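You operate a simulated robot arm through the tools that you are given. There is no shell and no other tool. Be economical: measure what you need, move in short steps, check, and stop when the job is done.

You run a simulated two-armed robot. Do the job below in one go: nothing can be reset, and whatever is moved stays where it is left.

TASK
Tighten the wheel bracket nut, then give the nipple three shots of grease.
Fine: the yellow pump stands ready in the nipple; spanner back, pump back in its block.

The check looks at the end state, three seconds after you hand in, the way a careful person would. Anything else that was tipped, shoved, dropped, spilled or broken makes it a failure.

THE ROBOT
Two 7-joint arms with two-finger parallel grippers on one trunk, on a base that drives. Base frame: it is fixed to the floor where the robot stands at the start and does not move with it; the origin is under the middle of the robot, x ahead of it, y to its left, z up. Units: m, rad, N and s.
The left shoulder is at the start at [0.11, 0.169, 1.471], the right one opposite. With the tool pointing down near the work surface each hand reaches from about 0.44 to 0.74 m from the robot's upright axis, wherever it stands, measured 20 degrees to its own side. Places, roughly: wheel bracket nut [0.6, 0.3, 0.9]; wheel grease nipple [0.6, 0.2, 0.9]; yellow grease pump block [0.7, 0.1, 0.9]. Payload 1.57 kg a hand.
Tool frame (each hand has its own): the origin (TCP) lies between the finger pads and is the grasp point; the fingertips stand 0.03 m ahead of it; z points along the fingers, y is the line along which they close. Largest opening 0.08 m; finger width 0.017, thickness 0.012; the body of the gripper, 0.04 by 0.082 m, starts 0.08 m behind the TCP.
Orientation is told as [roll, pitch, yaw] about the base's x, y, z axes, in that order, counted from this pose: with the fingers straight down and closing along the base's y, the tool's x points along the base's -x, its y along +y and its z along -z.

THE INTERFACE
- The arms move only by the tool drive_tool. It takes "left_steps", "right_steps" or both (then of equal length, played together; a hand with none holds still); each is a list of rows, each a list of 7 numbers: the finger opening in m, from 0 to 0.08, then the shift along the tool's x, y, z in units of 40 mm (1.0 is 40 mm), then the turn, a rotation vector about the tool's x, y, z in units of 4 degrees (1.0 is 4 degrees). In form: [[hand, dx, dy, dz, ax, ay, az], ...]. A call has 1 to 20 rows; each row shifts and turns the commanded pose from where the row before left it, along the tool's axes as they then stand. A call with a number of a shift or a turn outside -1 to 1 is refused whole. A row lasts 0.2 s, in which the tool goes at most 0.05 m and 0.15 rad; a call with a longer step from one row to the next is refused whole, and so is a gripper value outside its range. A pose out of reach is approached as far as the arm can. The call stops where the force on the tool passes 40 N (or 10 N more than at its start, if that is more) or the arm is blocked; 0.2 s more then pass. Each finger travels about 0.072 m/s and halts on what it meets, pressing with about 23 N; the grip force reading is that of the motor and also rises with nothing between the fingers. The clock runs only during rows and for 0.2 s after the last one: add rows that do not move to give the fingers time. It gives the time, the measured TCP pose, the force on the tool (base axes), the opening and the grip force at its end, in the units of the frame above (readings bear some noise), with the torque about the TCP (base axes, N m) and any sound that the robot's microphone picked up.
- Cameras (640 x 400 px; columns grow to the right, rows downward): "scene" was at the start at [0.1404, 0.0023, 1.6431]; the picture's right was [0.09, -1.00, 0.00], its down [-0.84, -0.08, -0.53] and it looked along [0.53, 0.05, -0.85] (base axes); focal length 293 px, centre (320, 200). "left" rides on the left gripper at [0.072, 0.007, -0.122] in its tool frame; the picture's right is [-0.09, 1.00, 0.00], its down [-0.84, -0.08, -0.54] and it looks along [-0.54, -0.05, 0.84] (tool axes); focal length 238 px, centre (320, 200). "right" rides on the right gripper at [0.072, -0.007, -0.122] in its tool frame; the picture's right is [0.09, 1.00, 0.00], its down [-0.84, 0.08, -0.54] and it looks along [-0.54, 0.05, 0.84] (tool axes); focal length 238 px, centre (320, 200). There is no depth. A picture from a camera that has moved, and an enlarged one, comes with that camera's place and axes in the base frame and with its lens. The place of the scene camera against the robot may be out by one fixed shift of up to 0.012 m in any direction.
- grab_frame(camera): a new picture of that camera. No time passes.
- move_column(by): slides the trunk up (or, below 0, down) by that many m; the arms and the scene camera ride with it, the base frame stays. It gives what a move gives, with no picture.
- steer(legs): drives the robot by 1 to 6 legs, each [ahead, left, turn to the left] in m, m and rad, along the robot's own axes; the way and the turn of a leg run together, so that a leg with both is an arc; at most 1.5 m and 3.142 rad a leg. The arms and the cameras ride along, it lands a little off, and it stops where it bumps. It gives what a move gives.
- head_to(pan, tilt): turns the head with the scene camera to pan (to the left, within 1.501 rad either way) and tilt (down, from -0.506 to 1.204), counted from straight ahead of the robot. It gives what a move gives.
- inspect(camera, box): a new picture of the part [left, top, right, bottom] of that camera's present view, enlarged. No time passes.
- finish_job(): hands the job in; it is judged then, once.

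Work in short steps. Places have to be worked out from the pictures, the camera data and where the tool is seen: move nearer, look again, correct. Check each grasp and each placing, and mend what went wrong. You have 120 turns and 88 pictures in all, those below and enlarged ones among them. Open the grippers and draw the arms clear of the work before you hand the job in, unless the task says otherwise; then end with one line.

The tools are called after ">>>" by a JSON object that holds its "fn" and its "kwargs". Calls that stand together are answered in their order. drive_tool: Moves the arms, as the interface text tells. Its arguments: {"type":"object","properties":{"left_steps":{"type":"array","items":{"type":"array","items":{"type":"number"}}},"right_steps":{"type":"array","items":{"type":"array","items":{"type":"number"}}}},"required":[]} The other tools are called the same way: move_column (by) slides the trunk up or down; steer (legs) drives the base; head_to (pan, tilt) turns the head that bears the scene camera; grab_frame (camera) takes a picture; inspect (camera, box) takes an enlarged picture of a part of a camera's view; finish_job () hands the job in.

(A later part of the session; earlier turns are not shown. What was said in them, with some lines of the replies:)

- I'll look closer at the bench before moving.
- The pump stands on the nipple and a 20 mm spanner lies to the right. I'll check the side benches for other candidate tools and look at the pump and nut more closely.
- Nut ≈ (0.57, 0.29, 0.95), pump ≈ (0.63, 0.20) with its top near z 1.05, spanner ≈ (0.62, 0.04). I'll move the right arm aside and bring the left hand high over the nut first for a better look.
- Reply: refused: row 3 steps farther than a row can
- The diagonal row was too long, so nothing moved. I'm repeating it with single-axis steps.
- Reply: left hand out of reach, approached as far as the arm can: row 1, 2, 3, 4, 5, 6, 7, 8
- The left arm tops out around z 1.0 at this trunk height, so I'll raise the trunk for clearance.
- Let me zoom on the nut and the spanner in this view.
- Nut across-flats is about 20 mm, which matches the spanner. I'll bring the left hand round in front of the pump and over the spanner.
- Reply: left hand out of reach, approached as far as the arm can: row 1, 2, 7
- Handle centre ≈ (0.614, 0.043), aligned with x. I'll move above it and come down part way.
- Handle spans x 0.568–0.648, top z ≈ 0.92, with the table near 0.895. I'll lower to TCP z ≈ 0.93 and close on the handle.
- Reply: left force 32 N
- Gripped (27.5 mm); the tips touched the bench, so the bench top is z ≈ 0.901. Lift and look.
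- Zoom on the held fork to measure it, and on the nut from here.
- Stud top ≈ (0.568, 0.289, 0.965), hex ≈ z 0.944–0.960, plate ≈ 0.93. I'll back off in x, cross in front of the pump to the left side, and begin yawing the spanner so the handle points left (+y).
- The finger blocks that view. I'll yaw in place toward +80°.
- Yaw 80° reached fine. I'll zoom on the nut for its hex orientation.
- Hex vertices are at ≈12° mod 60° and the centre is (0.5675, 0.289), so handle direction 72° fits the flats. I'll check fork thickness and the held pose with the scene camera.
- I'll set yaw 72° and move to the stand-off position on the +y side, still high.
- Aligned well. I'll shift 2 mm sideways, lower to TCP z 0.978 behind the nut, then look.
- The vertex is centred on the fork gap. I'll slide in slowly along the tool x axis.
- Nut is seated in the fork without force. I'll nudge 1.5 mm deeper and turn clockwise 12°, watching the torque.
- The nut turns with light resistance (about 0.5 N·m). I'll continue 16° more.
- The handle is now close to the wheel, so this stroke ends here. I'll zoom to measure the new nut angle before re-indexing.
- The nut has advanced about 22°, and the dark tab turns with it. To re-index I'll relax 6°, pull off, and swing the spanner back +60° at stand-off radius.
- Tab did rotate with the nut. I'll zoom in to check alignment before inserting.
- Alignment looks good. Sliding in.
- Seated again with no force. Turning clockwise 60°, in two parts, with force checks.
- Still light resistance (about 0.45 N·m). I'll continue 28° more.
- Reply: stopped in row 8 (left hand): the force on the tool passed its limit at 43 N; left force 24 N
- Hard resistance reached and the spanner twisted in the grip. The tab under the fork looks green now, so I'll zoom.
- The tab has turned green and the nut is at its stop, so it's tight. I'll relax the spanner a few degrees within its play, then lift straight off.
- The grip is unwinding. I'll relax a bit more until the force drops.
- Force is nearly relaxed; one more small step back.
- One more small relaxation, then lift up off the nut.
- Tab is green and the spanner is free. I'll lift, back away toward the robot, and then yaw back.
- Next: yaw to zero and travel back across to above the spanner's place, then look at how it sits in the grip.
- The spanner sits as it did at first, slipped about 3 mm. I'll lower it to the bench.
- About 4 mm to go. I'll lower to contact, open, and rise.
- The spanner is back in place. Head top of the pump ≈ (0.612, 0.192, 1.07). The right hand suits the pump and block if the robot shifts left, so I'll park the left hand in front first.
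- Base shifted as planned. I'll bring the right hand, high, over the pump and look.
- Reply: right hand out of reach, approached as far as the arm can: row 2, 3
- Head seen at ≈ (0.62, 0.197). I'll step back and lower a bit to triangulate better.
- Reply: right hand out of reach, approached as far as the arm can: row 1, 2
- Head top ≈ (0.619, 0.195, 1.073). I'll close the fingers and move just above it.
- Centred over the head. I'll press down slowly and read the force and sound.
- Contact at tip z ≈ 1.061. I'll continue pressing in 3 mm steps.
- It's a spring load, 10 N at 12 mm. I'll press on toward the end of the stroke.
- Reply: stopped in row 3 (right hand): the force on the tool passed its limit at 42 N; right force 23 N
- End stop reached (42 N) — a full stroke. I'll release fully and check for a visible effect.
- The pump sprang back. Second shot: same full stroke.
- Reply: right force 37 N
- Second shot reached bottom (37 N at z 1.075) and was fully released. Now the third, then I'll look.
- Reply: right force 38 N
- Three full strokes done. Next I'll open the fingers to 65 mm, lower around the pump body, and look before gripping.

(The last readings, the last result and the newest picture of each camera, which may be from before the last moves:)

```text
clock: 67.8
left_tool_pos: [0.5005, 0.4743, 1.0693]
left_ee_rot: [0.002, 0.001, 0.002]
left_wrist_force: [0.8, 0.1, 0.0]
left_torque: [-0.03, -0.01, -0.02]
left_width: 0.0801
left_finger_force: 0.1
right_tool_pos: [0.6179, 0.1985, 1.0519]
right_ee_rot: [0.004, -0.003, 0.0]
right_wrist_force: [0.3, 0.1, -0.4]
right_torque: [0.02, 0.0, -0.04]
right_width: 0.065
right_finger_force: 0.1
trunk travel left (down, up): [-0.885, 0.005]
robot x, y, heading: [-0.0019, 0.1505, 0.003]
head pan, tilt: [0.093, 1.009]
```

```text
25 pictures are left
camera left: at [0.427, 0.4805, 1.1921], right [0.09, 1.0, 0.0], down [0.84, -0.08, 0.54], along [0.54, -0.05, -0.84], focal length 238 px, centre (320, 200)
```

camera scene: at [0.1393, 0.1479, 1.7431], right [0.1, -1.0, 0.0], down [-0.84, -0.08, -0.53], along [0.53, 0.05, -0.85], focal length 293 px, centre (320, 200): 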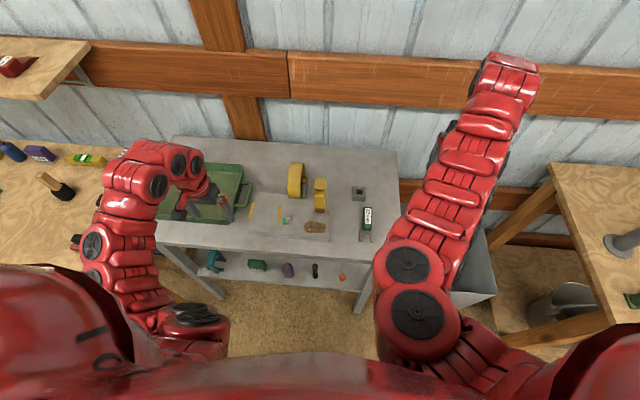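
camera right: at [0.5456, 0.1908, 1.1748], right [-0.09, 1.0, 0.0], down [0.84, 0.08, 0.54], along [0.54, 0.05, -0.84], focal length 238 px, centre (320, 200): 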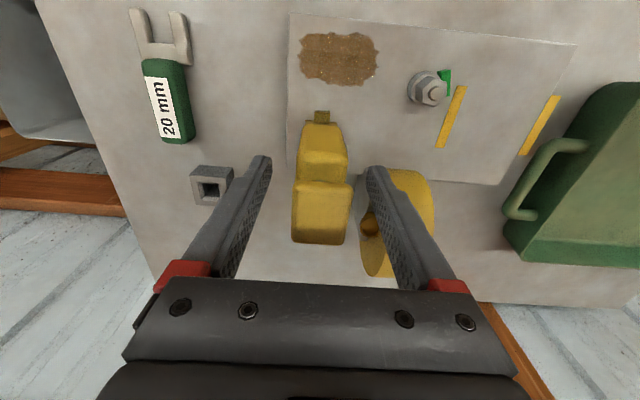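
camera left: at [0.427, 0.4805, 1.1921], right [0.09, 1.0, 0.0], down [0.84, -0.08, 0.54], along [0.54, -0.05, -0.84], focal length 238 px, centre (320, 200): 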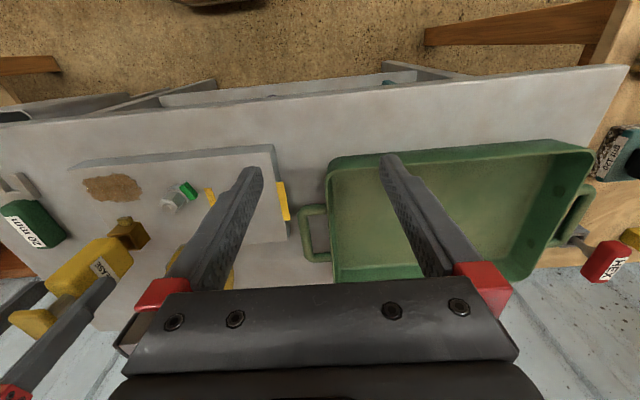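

Pump is centred between the fingers. I'll lower to TCP z 1.0 and close gently on the body.

>>> {"fn": "drive_tool", "kwargs": {"right_steps": [[0.065, -0.1, 0, 0.5, 0, 0, 0], [0.065, 0, 0, 0.5, 0, 0, 0], [0.065, 0, 0, 0.3, 0, 0, 0], [0.05, 0, 0, 0, 0, 0, 0], [0.04, 0, 0, 0, 0, 0, 0], [0.02, 0, 0, 0, 0, 0, 0], [0.01, 0, 0, 0, 0, 0, 0], [0.01, 0, 0, 0, 0, 0, 0]]}}

>>> {"fn": "grab_frame", "kwargs": {"camera": "right"}}

>>> {"fn": "inspect", "kwargs": {"camera": "left", "box": [0, 180, 200, 380]}}

```text
clock: 69.6
left_tool_pos: [0.501, 0.4733, 1.0702]
left_ee_rot: [0.002, 0.002, 0.001]
left_wrist_force: [0.2, 0.3, -0.3]
left_torque: [0.03, 0.0, -0.01]
left_width: 0.0798
left_finger_force: 0.1
right_tool_pos: [0.6217, 0.199, 0.9999]
right_ee_rot: [0.002, -0.002, 0.001]
right_wrist_force: [-0.2, 0.0, 0.0]
right_torque: [0.0, 0.01, 0.0]
right_width: 0.0339
right_finger_force: 22.7
trunk travel left (down, up): [-0.885, 0.005]
robot x, y, heading: [-0.0024, 0.1461, 0.008]
head pan, tilt: [0.093, 1.009]
```

```text
24 pictures are left
camera right: at [0.5503, 0.1908, 1.1229], right [-0.09, 1.0, 0.0], down [0.84, 0.08, 0.54], along [0.54, 0.05, -0.84], focal length 238 px, centre (320, 200)
```

right: 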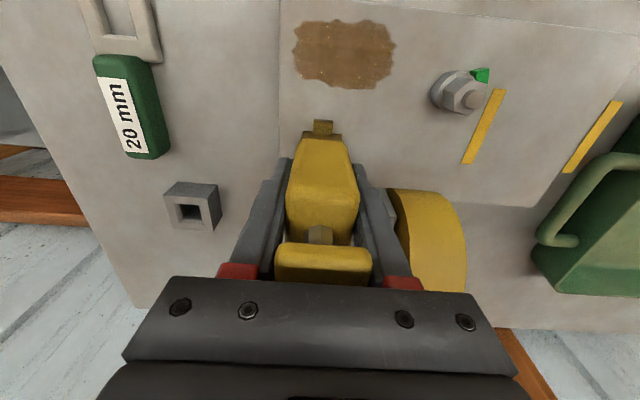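

```text
2.00 times, centred on (100, 280) of left
camera zoom: at [0.4271, 0.4805, 1.192], right [0.09, 1.0, 0.0], down [0.84, -0.08, 0.54], along [0.54, -0.05, -0.84], focal length 477 px, centre (760, 40)
```

zoom: 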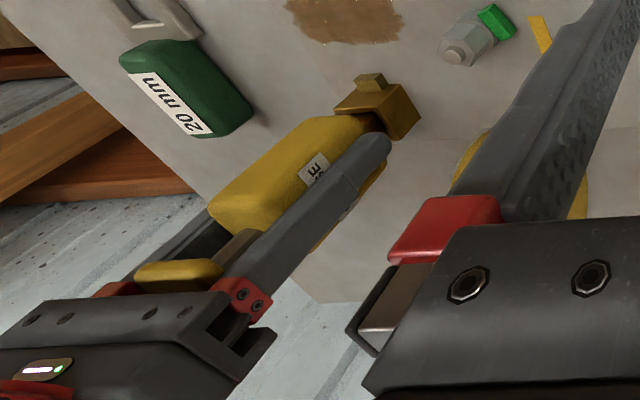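

Pump is gripped (34 mm), and an indicator on the brass nipple has risen from the shots. I'll lift straight up.

>>> {"fn": "drive_tool", "kwargs": {"right_steps": [[0.01, 0, 0, -0.3, 0, 0, 0], [0.01, 0, 0, -0.5, 0, 0, 0], [0.01, 0, 0, -0.7, 0, 0, 0], [0.01, 0, 0, -0.7, 0, 0, 0], [0.01, 0, 0, -0.3, 0, 0, 0], [0.01, 0, 0, 0, 0, 0, 0]]}}

>>> {"fn": "grab_frame", "kwargs": {"camera": "right"}}

>>> {"fn": "inspect", "kwargs": {"camera": "left", "box": [0, 180, 200, 380]}}

```text
clock: 71.0
left_tool_pos: [0.5001, 0.4736, 1.0684]
left_ee_rot: [0.0, 0.003, 0.002]
left_wrist_force: [-0.4, -0.1, 0.1]
left_torque: [0.02, -0.02, -0.01]
left_width: 0.0802
left_finger_force: 0.0
right_tool_pos: [0.6224, 0.1973, 1.0993]
right_ee_rot: [0.002, -0.001, 0.0]
right_wrist_force: [0.8, 0.5, -3.0]
right_torque: [0.0, -0.01, -0.01]
right_width: 0.034
right_finger_force: 22.8
trunk travel left (down, up): [-0.885, 0.005]
robot x, y, heading: [-0.0021, 0.1504, 0.002]
head pan, tilt: [0.093, 1.009]
```

```text
22 pictures are left
camera right: at [0.5507, 0.1906, 1.2232], right [-0.09, 1.0, 0.0], down [0.84, 0.08, 0.54], along [0.54, 0.05, -0.84], focal length 238 px, centre (320, 200)
```

right: 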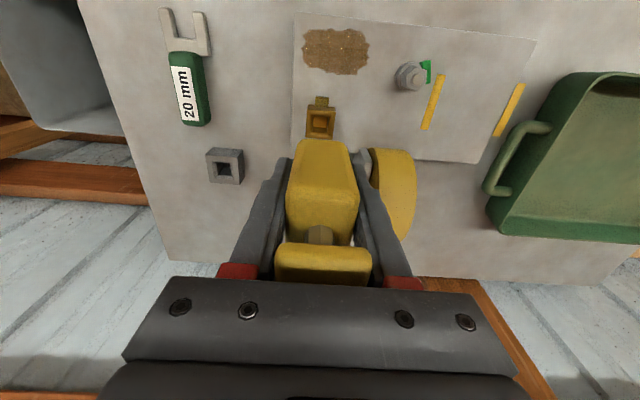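

```text
2.00 times, centred on (100, 280) of left
camera zoom: at [0.4278, 0.4801, 1.1918], right [0.09, 1.0, 0.0], down [0.84, -0.08, 0.54], along [0.54, -0.05, -0.84], focal length 477 px, centre (760, 40)
```

zoom: 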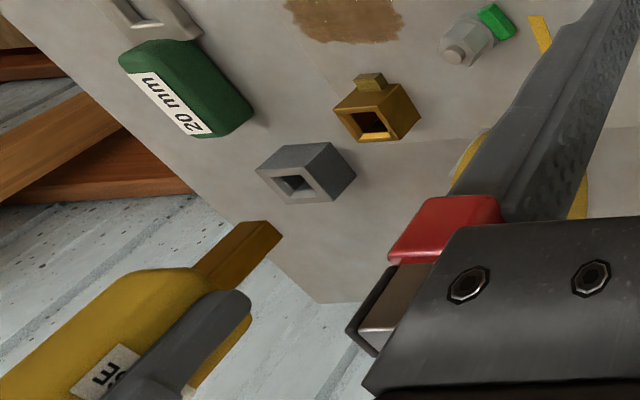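

The nipple hole is ≈ (0.624, 0.197, 0.951) and the block hole ≈ (0.701, 0.073, 0.929), so the shift is about (+0.077, −0.124). I'll move over the block, staying high, then look from both cameras.

>>> {"fn": "drive_tool", "kwargs": {"right_steps": [[0.01, 0, -1, 0, 0, 0, 0], [0.01, 0, -1, 0, 0, 0, 0], [0.01, 0, -1, 0, 0, 0, 0], [0.01, -0.95, -0.06, 0, 0, 0, 0], [0.01, -0.96, 0, 0, 0, 0, 0], [0.01, 0, 0, 0.8, 0, 0, 0], [0.01, 0, 0, 0.6, 0, 0, 0], [0.01, 0, 0, 0, 0, 0, 0]]}}

>>> {"fn": "inspect", "kwargs": {"camera": "left", "box": [0, 180, 200, 380]}}

>>> {"fn": "grab_frame", "kwargs": {"camera": "right"}}

```text
clock: 72.8
left_tool_pos: [0.5009, 0.4753, 1.07]
left_ee_rot: [0.002, 0.002, 0.002]
left_wrist_force: [-0.6, -0.3, 0.3]
left_torque: [0.0, 0.05, -0.01]
left_width: 0.0803
left_finger_force: 0.1
right_tool_pos: [0.6983, 0.0751, 1.0432]
right_ee_rot: [0.003, -0.002, 0.001]
right_wrist_force: [-0.2, -0.2, -2.6]
right_torque: [0.02, -0.01, -0.01]
right_width: 0.0339
right_finger_force: 22.9
trunk travel left (down, up): [-0.885, 0.005]
robot x, y, heading: [-0.0022, 0.152, 0.001]
head pan, tilt: [0.093, 1.009]
```

```text
2.00 times, centred on (100, 280) of left
camera zoom: at [0.4275, 0.4807, 1.1917], right [0.09, 1.0, 0.0], down [0.84, -0.08, 0.54], along [0.54, -0.05, -0.84], focal length 477 px, centre (760, 40)
```

zoom: 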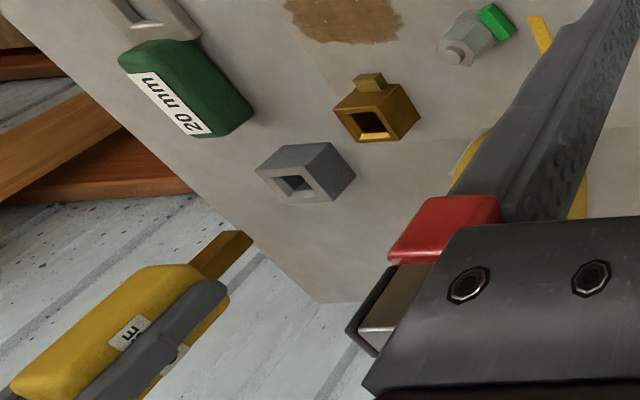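

```text
19 pictures are left
camera right: at [0.6264, 0.0683, 1.1674], right [-0.09, 1.0, 0.0], down [0.84, 0.08, 0.54], along [0.54, 0.05, -0.84], focal length 238 px, centre (320, 200)
```

right: 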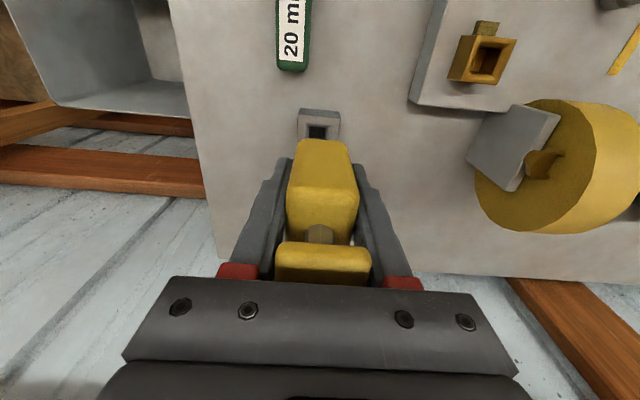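

Estimates agree with the current position. I'll lower until the nozzle is just above the block, then look again.

>>> {"fn": "drive_tool", "kwargs": {"right_steps": [[0.01, 0, 0, 0.5, 0, 0, 0], [0.01, 0, 0, 0.45, 0, 0, 0], [0.01, 0, 0, 0, 0, 0, 0]]}}

>>> {"fn": "inspect", "kwargs": {"camera": "left", "box": [80, 220, 200, 320]}}

>>> {"fn": "inspect", "kwargs": {"camera": "right", "box": [260, 80, 380, 180]}}

```text
clock: 73.6
left_tool_pos: [0.5006, 0.4742, 1.07]
left_ee_rot: [0.002, 0.001, 0.002]
left_wrist_force: [-0.5, 0.7, 0.2]
left_torque: [-0.05, -0.01, -0.01]
left_width: 0.0803
left_finger_force: 0.0
right_tool_pos: [0.6933, 0.0745, 1.0073]
right_ee_rot: [0.003, -0.003, -0.001]
right_wrist_force: [0.0, -0.4, -2.6]
right_torque: [0.03, 0.02, 0.0]
right_width: 0.0339
right_finger_force: 23.7
right hand out of reach, approached as far as the arm can: row 2
trunk travel left (down, up): [-0.885, 0.005]
robot x, y, heading: [-0.0006, 0.148, 0.005]
head pan, tilt: [0.093, 1.009]
```

```text
4.00 times, centred on (140, 270) of left
camera zoom: at [0.4272, 0.4802, 1.1921], right [0.09, 1.0, 0.0], down [0.84, -0.08, 0.54], along [0.54, -0.05, -0.84], focal length 953 px, centre (1040, -80)
```

zoom: 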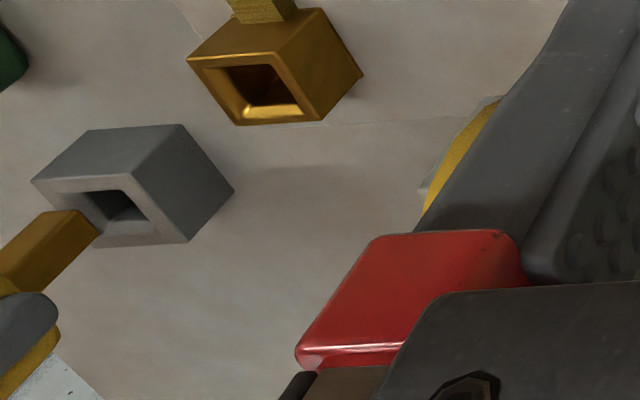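

```text
4.00 times, centred on (320, 130) of right
camera zoom: at [0.6213, 0.0666, 1.1309], right [-0.09, 1.0, 0.0], down [0.84, 0.08, 0.54], along [0.54, 0.05, -0.84], focal length 953 px, centre (320, 480)
```

zoom: 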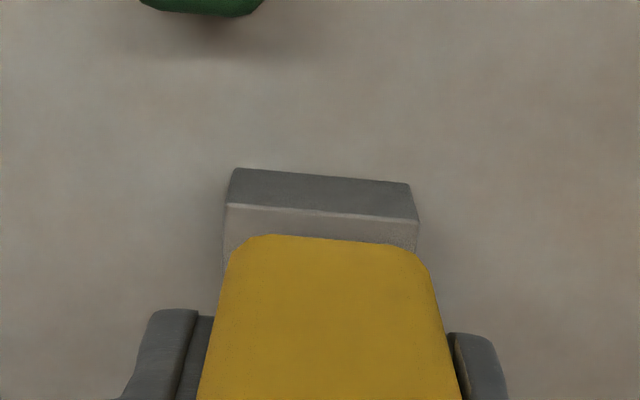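

The raised trunk puts the arm at full stretch. I'll lift the pump, bring the left hand clear of the tray, then lower the trunk 7 cm.

>>> {"fn": "drive_tool", "kwargs": {"right_steps": [[0.01, 0, 0, -0.6, 0, 0, 0], [0.01, 0, 0, -0.6, 0, 0, 0], [0.01, 0, 0, -0.6, 0, 0, 0], [0.01, 0, 0, 0, 0, 0, 0]], "left_steps": [[0.06, 0, -0.8, 0, 0, 0, 0], [0.06, 0, -0.8, 0, 0, 0, 0], [0.06, 0, -0.7, 0, 0, 0, 0], [0.06, 0, 0, 0, 0, 0, 0]]}}

>>> {"fn": "move_column", "kwargs": {"by": -0.07}}

```text
clock: 74.6
left_tool_pos: [0.5006, 0.3823, 1.0685]
left_ee_rot: [0.001, 0.003, 0.005]
left_wrist_force: [0.2, -0.7, -0.1]
left_torque: [0.01, 0.02, -0.01]
left_width: 0.0602
left_finger_force: 0.1
right_tool_pos: [0.6922, 0.0747, 1.0803]
right_ee_rot: [0.002, -0.001, 0.0]
right_wrist_force: [-1.4, 0.8, -1.9]
right_torque: [0.01, 0.01, 0.01]
right_width: 0.0339
right_finger_force: 22.9
trunk travel left (down, up): [-0.885, 0.005]
robot x, y, heading: [-0.0031, 0.148, 0.005]
head pan, tilt: [0.093, 1.009]
```

```text
clock: 75.7
left_tool_pos: [0.501, 0.3824, 1.0002]
left_ee_rot: [0.0, 0.0, 0.002]
left_wrist_force: [0.4, -0.7, -0.5]
left_torque: [0.0, -0.01, 0.01]
left_width: 0.0601
left_finger_force: 0.1
right_tool_pos: [0.6942, 0.0744, 1.0102]
right_ee_rot: [0.002, -0.003, -0.001]
right_wrist_force: [-0.8, 0.3, -2.6]
right_torque: [0.0, 0.02, 0.02]
right_width: 0.0338
right_finger_force: 23.3
trunk travel left (down, up): [-0.815, 0.075]
robot x, y, heading: [0.0017, 0.1515, 0.003]
head pan, tilt: [0.093, 1.009]
```

Now correct x by +5 mm and re-check from the left camera.

>>> {"fn": "drive_tool", "kwargs": {"right_steps": [[0.01, -0.13, 0, 0.1, 0, 0, 0], [0.01, 0, 0, 0, 0, 0, 0]]}}

>>> {"fn": "grab_frame", "kwargs": {"camera": "left"}}

>>> {"fn": "inspect", "kwargs": {"camera": "right", "box": [260, 80, 380, 180]}}

```text
clock: 76.3
left_tool_pos: [0.5005, 0.3807, 1.0]
left_ee_rot: [0.001, 0.0, 0.001]
left_wrist_force: [0.0, -0.2, -0.3]
left_torque: [0.03, -0.04, -0.04]
left_width: 0.0599
left_finger_force: 0.1
right_tool_pos: [0.6981, 0.073, 1.0064]
right_ee_rot: [0.003, -0.002, -0.001]
right_wrist_force: [-0.3, -0.5, -3.1]
right_torque: [-0.01, 0.04, 0.03]
right_width: 0.0337
right_finger_force: 22.5
trunk travel left (down, up): [-0.815, 0.075]
robot x, y, heading: [-0.0039, 0.1477, 0.001]
head pan, tilt: [0.093, 1.009]
```

```text
16 pictures are left
camera left: at [0.4275, 0.3883, 1.1217], right [0.09, 1.0, 0.0], down [0.84, -0.08, 0.54], along [0.54, -0.05, -0.84], focal length 238 px, centre (320, 200)
```

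left: 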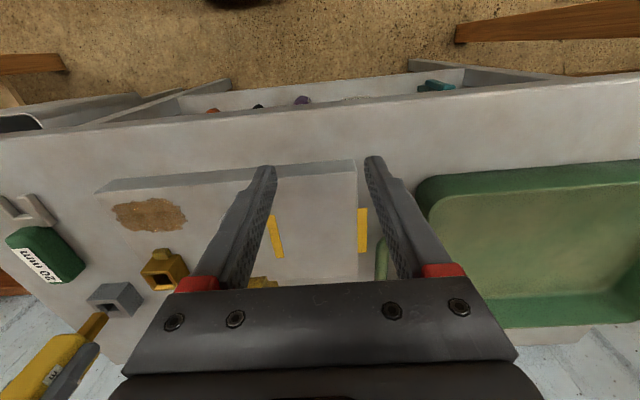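

```text
4.00 times, centred on (320, 130) of right
camera zoom: at [0.626, 0.0666, 1.1298], right [-0.09, 1.0, 0.0], down [0.84, 0.08, 0.54], along [0.54, 0.05, -0.84], focal length 953 px, centre (320, 480)
```

zoom: 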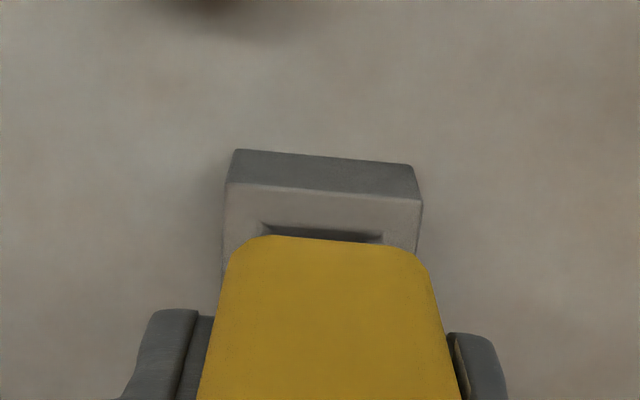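

Zoom from the left on nozzle and hole.

>>> {"fn": "inspect", "kwargs": {"camera": "left", "box": [60, 260, 160, 345]}}

```text
4.71 times, centred on (110, 302) of left
camera zoom: at [0.4275, 0.3883, 1.1217], right [0.09, 1.0, 0.0], down [0.84, -0.08, 0.54], along [0.54, -0.05, -0.84], focal length 1122 px, centre (1308, -282)
```

zoom: 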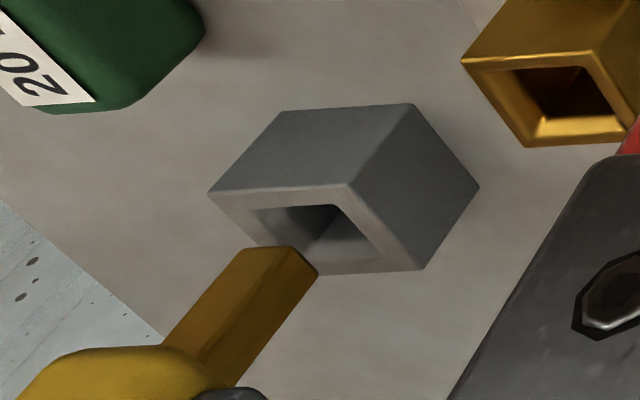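

The nozzle is on line to within about 2 mm. I'll shift +1.5 mm in x and lower gently to the rim, watching the force.

>>> {"fn": "drive_tool", "kwargs": {"right_steps": [[0.01, -0.04, 0, 0.12, 0, 0, 0], [0.01, 0, 0, 0.1, 0, 0, 0], [0.01, 0, 0, 0.08, 0, 0, 0], [0.01, 0, 0, 0.06, 0, 0, 0], [0.01, 0, 0, 0.05, 0, 0, 0], [0.01, 0, 0, 0, 0, 0, 0]]}}

>>> {"fn": "inspect", "kwargs": {"camera": "left", "box": [60, 260, 160, 345]}}

```text
clock: 77.7
left_tool_pos: [0.5019, 0.3817, 0.9985]
left_ee_rot: [0.001, 0.002, 0.002]
left_wrist_force: [-0.8, 0.5, 0.4]
left_torque: [-0.04, 0.01, 0.03]
left_width: 0.06
left_finger_force: 0.0
right_tool_pos: [0.7014, 0.0745, 0.9896]
right_ee_rot: [0.0, -0.002, -0.001]
right_wrist_force: [6.3, 0.0, -1.7]
right_torque: [0.01, -0.44, 0.06]
right_width: 0.0338
right_finger_force: 23.1
trunk travel left (down, up): [-0.815, 0.075]
robot x, y, heading: [0.0007, 0.1471, 0.002]
head pan, tilt: [0.093, 1.009]
```

```text
4.71 times, centred on (110, 302) of left
camera zoom: at [0.4286, 0.3883, 1.1213], right [0.09, 1.0, 0.0], down [0.84, -0.08, 0.54], along [0.54, -0.05, -0.84], focal length 1122 px, centre (1308, -282)
```

zoom: 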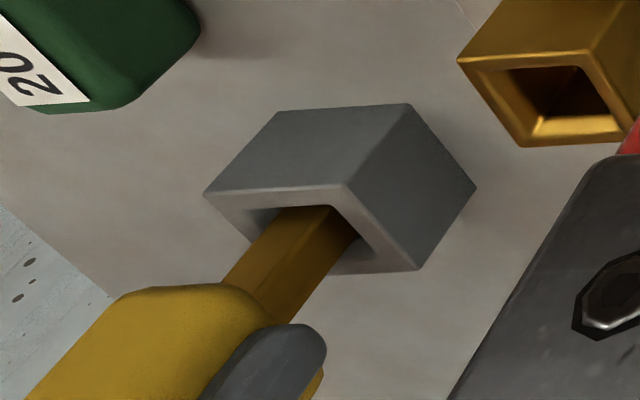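

The nozzle is entering but pressing on the −x wall (+6 N). I'll shift +2 mm in x and continue down.

>>> {"fn": "drive_tool", "kwargs": {"right_steps": [[0.01, -0.05, 0, 0, 0, 0, 0], [0.01, -0.02, 0, 0.05, 0, 0, 0], [0.01, 0, 0, 0.07, 0, 0, 0], [0.01, 0, 0, 0, 0, 0, 0]]}}

```text
clock: 78.7
left_tool_pos: [0.501, 0.3825, 0.9995]
left_ee_rot: [0.002, 0.0, 0.001]
left_wrist_force: [-0.4, -0.5, -0.5]
left_torque: [0.0, -0.02, 0.01]
left_width: 0.06
left_finger_force: 0.0
right_tool_pos: [0.7025, 0.0737, 0.9839]
right_ee_rot: [0.002, 0.001, 0.0]
right_wrist_force: [-0.6, 0.6, -2.4]
right_torque: [-0.03, 0.03, -0.01]
right_width: 0.0339
right_finger_force: 22.7
trunk travel left (down, up): [-0.815, 0.075]
robot x, y, heading: [0.0013, 0.1481, 0.004]
head pan, tilt: [0.093, 1.009]
```

Free inside the hole with no lateral force. I'll lower slowly until it seats.

>>> {"fn": "drive_tool", "kwargs": {"right_steps": [[0.01, 0, 0, 0.07, 0, 0, 0], [0.01, 0, 0, 0.06, 0, 0, 0], [0.01, 0, 0, 0.05, 0, 0, 0], [0.01, 0, 0, 0.05, 0, 0, 0], [0.01, 0, 0, 0, 0, 0, 0]]}}

>>> {"fn": "inspect", "kwargs": {"camera": "left", "box": [60, 260, 160, 345]}}

```text
clock: 79.9
left_tool_pos: [0.5012, 0.3818, 1.0]
left_ee_rot: [0.002, 0.001, 0.003]
left_wrist_force: [0.2, 0.3, 0.3]
left_torque: [0.0, -0.01, -0.01]
left_width: 0.0599
left_finger_force: 0.1
right_tool_pos: [0.7026, 0.0731, 0.9769]
right_ee_rot: [0.003, -0.001, 0.0]
right_wrist_force: [0.3, 0.0, -1.9]
right_torque: [0.0, 0.03, -0.02]
right_width: 0.0339
right_finger_force: 22.9
trunk travel left (down, up): [-0.815, 0.075]
robot x, y, heading: [-0.0009, 0.1498, 0.006]
head pan, tilt: [0.093, 1.009]
```

```text
4.71 times, centred on (110, 302) of left
camera zoom: at [0.4278, 0.3882, 1.1216], right [0.09, 1.0, 0.0], down [0.84, -0.08, 0.54], along [0.54, -0.05, -0.84], focal length 1122 px, centre (1308, -282)
```

zoom: 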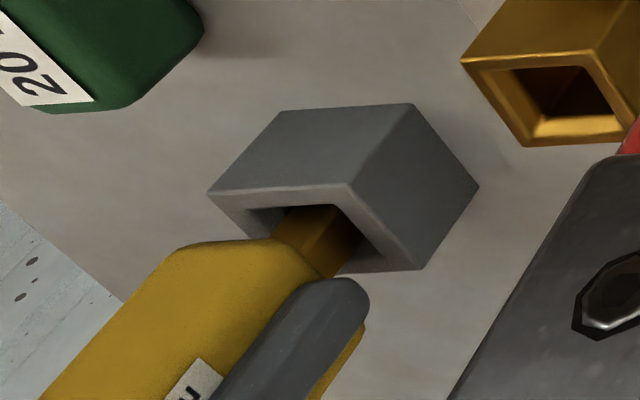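

Going in well. I'll continue down to contact.

>>> {"fn": "drive_tool", "kwargs": {"right_steps": [[0.01, 0, 0, 0.06, 0, 0, 0], [0.01, 0, 0, 0.05, 0, 0, 0], [0.01, 0, 0, 0.05, 0, 0, 0], [0.01, 0, 0, 0.05, 0, 0, 0], [0.01, 0, 0, 0, 0, 0, 0]]}}

```text
clock: 81.1
left_tool_pos: [0.4994, 0.3816, 1.0008]
left_ee_rot: [0.001, 0.001, 0.004]
left_wrist_force: [0.4, 0.2, -0.3]
left_torque: [-0.02, -0.01, -0.01]
left_width: 0.0598
left_finger_force: 0.1
right_tool_pos: [0.7017, 0.0738, 0.9683]
right_ee_rot: [0.0, -0.003, 0.0]
right_wrist_force: [1.1, -0.3, 6.0]
right_torque: [-0.1, -0.06, 0.0]
right_width: 0.0337
right_finger_force: 22.8
trunk travel left (down, up): [-0.815, 0.075]
robot x, y, heading: [-0.0039, 0.1497, 0.006]
head pan, tilt: [0.093, 1.009]
```

Bottom contact felt (+8 N change), so the nozzle is seated. I'll open the fingers slowly and then look.

>>> {"fn": "drive_tool", "kwargs": {"right_steps": [[0.036, 0, 0, 0, 0, 0, 0], [0.045, 0, 0, 0, 0, 0, 0], [0.055, 0, 0, 0, 0, 0, 0], [0.065, 0, 0, 0, 0, 0, 0], [0.065, 0, 0, 0, 0, 0, 0], [0.065, 0, 0, 0, 0, 0, 0]]}}

>>> {"fn": "grab_frame", "kwargs": {"camera": "left"}}

>>> {"fn": "grab_frame", "kwargs": {"camera": "right"}}

```text
clock: 82.5
left_tool_pos: [0.5009, 0.3812, 0.9991]
left_ee_rot: [0.004, 0.001, 0.002]
left_wrist_force: [0.1, -0.4, 0.2]
left_torque: [0.03, 0.04, 0.04]
left_width: 0.0601
left_finger_force: 0.0
right_tool_pos: [0.7023, 0.0744, 0.9674]
right_ee_rot: [0.002, -0.001, 0.0]
right_wrist_force: [-0.3, 0.8, 0.5]
right_torque: [0.03, 0.0, 0.0]
right_width: 0.065
right_finger_force: 0.1
trunk travel left (down, up): [-0.815, 0.075]
robot x, y, heading: [-0.0043, 0.1509, 0.007]
head pan, tilt: [0.093, 1.009]
```

```text
11 pictures are left
camera left: at [0.4275, 0.3882, 1.1218], right [0.09, 1.0, 0.0], down [0.84, -0.08, 0.54], along [0.54, -0.05, -0.84], focal length 238 px, centre (320, 200)
```

left: 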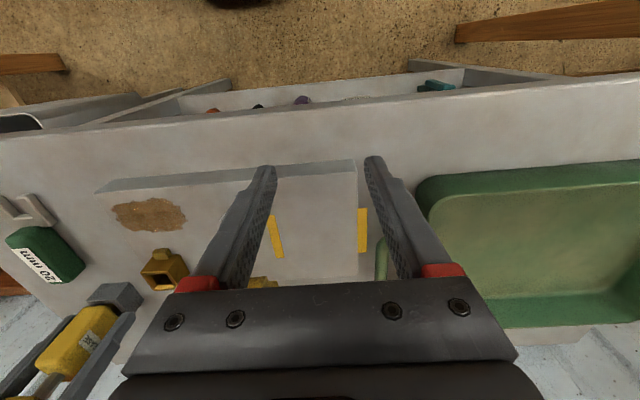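

```text
10 pictures are left
camera right: at [0.63, 0.0667, 1.0907], right [-0.09, 1.0, 0.0], down [0.84, 0.08, 0.54], along [0.54, 0.05, -0.84], focal length 238 px, centre (320, 200)
```

right: 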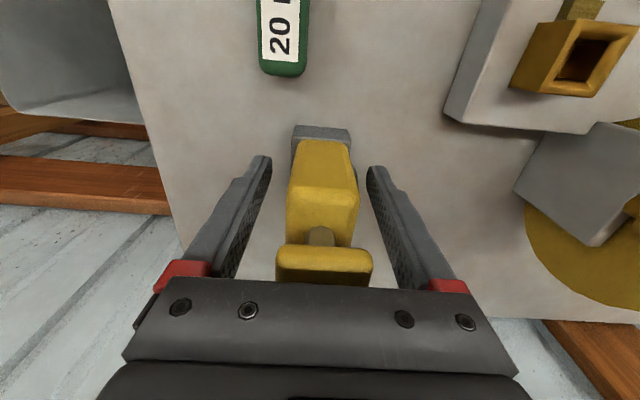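

The pump stands upright in the block. I'll raise the right hand straight up and away.

>>> {"fn": "drive_tool", "kwargs": {"right_steps": [[0.065, 0, 0, -0.6, 0, 0, 0], [0.065, 0, 0, -0.8, 0, 0, 0], [0.065, 0, 0, -0.9, 0, 0, 0], [0.065, 0, 0, -0.9, 0, 0, 0], [0.065, 0, 0, 0, 0, 0, 0]]}}

>>> {"fn": "grab_frame", "kwargs": {"camera": "right"}}

```text
clock: 83.7
left_tool_pos: [0.5002, 0.3807, 0.9992]
left_ee_rot: [0.003, 0.001, 0.001]
left_wrist_force: [0.2, -0.6, 0.0]
left_torque: [0.03, 0.0, -0.03]
left_width: 0.0601
left_finger_force: 0.0
right_tool_pos: [0.701, 0.0736, 1.0952]
right_ee_rot: [0.0, 0.0, 0.0]
right_wrist_force: [-0.7, 0.2, 0.2]
right_torque: [-0.03, -0.02, 0.0]
right_width: 0.0646
right_finger_force: 0.1
trunk travel left (down, up): [-0.815, 0.075]
robot x, y, heading: [-0.0038, 0.1503, 0.005]
head pan, tilt: [0.093, 1.009]
```

```text
9 pictures are left
camera right: at [0.6292, 0.0659, 1.2187], right [-0.09, 1.0, 0.0], down [0.84, 0.08, 0.54], along [0.54, 0.05, -0.84], focal length 238 px, centre (320, 200)
```

right: 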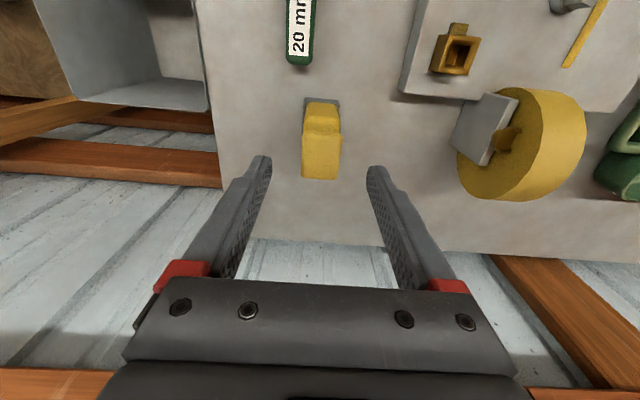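

All is standing. I'll move the right hand off to the right, raise the trunk, and take a final check.

>>> {"fn": "drive_tool", "kwargs": {"right_steps": [[0.08, 0, -1, 0, 0, 0, 0], [0.08, 0, -1, 0, 0, 0, 0], [0.08, 0, -1, 0, 0, 0, 0], [0.08, 0, -1, 0, 0, 0, 0], [0.08, 0, -1, 0, 0, 0, 0], [0.08, 0, -1, 0, 0, 0, 0], [0.08, 0, 0, 0, 0, 0, 0]]}}

>>> {"fn": "move_column", "kwargs": {"by": 0.07}}

>>> {"fn": "inspect", "kwargs": {"camera": "scene", "box": [220, 130, 400, 245]}}

>>> {"fn": "inspect", "kwargs": {"camera": "left", "box": [0, 130, 320, 330]}}

```text
clock: 85.3
left_tool_pos: [0.5006, 0.3825, 0.9989]
left_ee_rot: [0.002, 0.002, 0.003]
left_wrist_force: [-0.3, -0.3, 0.0]
left_torque: [-0.05, -0.05, 0.0]
left_width: 0.06
left_finger_force: 0.0
right_tool_pos: [0.7036, -0.1664, 1.0939]
right_ee_rot: [0.001, -0.001, 0.001]
right_wrist_force: [0.0, 0.1, 0.6]
right_torque: [-0.02, 0.0, 0.0]
right_width: 0.0799
right_finger_force: 0.1
trunk travel left (down, up): [-0.815, 0.075]
robot x, y, heading: [0.0009, 0.1487, 0.001]
head pan, tilt: [0.093, 1.009]
```

```text
clock: 86.4
left_tool_pos: [0.5009, 0.3816, 1.0699]
left_ee_rot: [0.001, 0.0, 0.001]
left_wrist_force: [0.5, 0.9, -1.0]
left_torque: [-0.02, -0.02, 0.0]
left_width: 0.06
left_finger_force: 0.1
right_tool_pos: [0.7024, -0.1663, 1.1649]
right_ee_rot: [0.003, -0.003, 0.0]
right_wrist_force: [-0.1, 0.5, 0.4]
right_torque: [0.0, 0.0, 0.01]
right_width: 0.0799
right_finger_force: 0.1
trunk travel left (down, up): [-0.885, 0.005]
robot x, y, heading: [-0.0018, 0.1447, 0.002]
head pan, tilt: [0.093, 1.009]
```

```text
3.48 times, centred on (310, 188) of scene
camera zoom: at [0.1395, 0.1509, 1.7431], right [0.1, -1.0, 0.0], down [-0.84, -0.08, -0.53], along [0.53, 0.05, -0.85], focal length 1019 px, centre (355, 244)
```

zoom: 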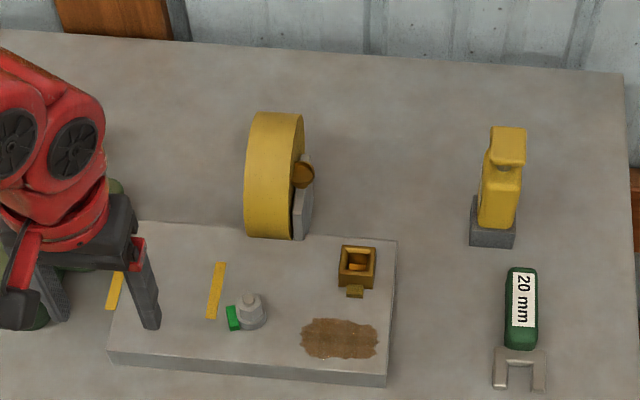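

```text
2.00 times, centred on (160, 230) of left
camera zoom: at [0.4275, 0.3883, 1.1917], right [0.09, 1.0, 0.0], down [0.84, -0.08, 0.54], along [0.54, -0.05, -0.84], focal length 477 px, centre (640, 140)
```

zoom: 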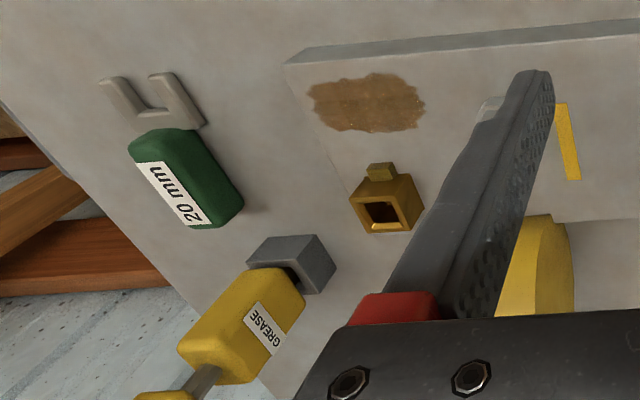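

Everything is in place: tab green, indicator raised, pump in its block, spanner back. I'll move the left arm clear and hand in.

>>> {"fn": "drive_tool", "kwargs": {"left_steps": [[0.08, 0, 1, 0, 0, 0, 0], [0.08, 0, 1, 0, 0, 0, 0], [0.08, 0, 0.5, 0, 0, 0, 0], [0.08, 0, 0, 0, 0, 0, 0]]}}

>>> {"fn": "finish_job", "kwargs": {}}

```text
clock: 87.4
left_tool_pos: [0.5006, 0.4805, 1.0691]
left_ee_rot: [0.001, 0.001, 0.002]
left_wrist_force: [0.6, 1.2, -0.4]
left_torque: [-0.02, 0.03, -0.01]
left_width: 0.0801
left_finger_force: 0.0
right_tool_pos: [0.7024, -0.1672, 1.1639]
right_ee_rot: [0.001, -0.001, 0.0]
right_wrist_force: [0.2, 0.5, -1.2]
right_torque: [0.02, 0.02, -0.02]
right_width: 0.0799
right_finger_force: 0.0
trunk travel left (down, up): [-0.885, 0.005]
robot x, y, heading: [0.0008, 0.1484, -0.0]
head pan, tilt: [0.093, 1.009]
```

```text
The job is handed in.
```

The wheel bracket nut is tight against its stop and its tab has turned green; the nipple got three full strokes of grease; the spanner is back in its place and the pump stands in its block.
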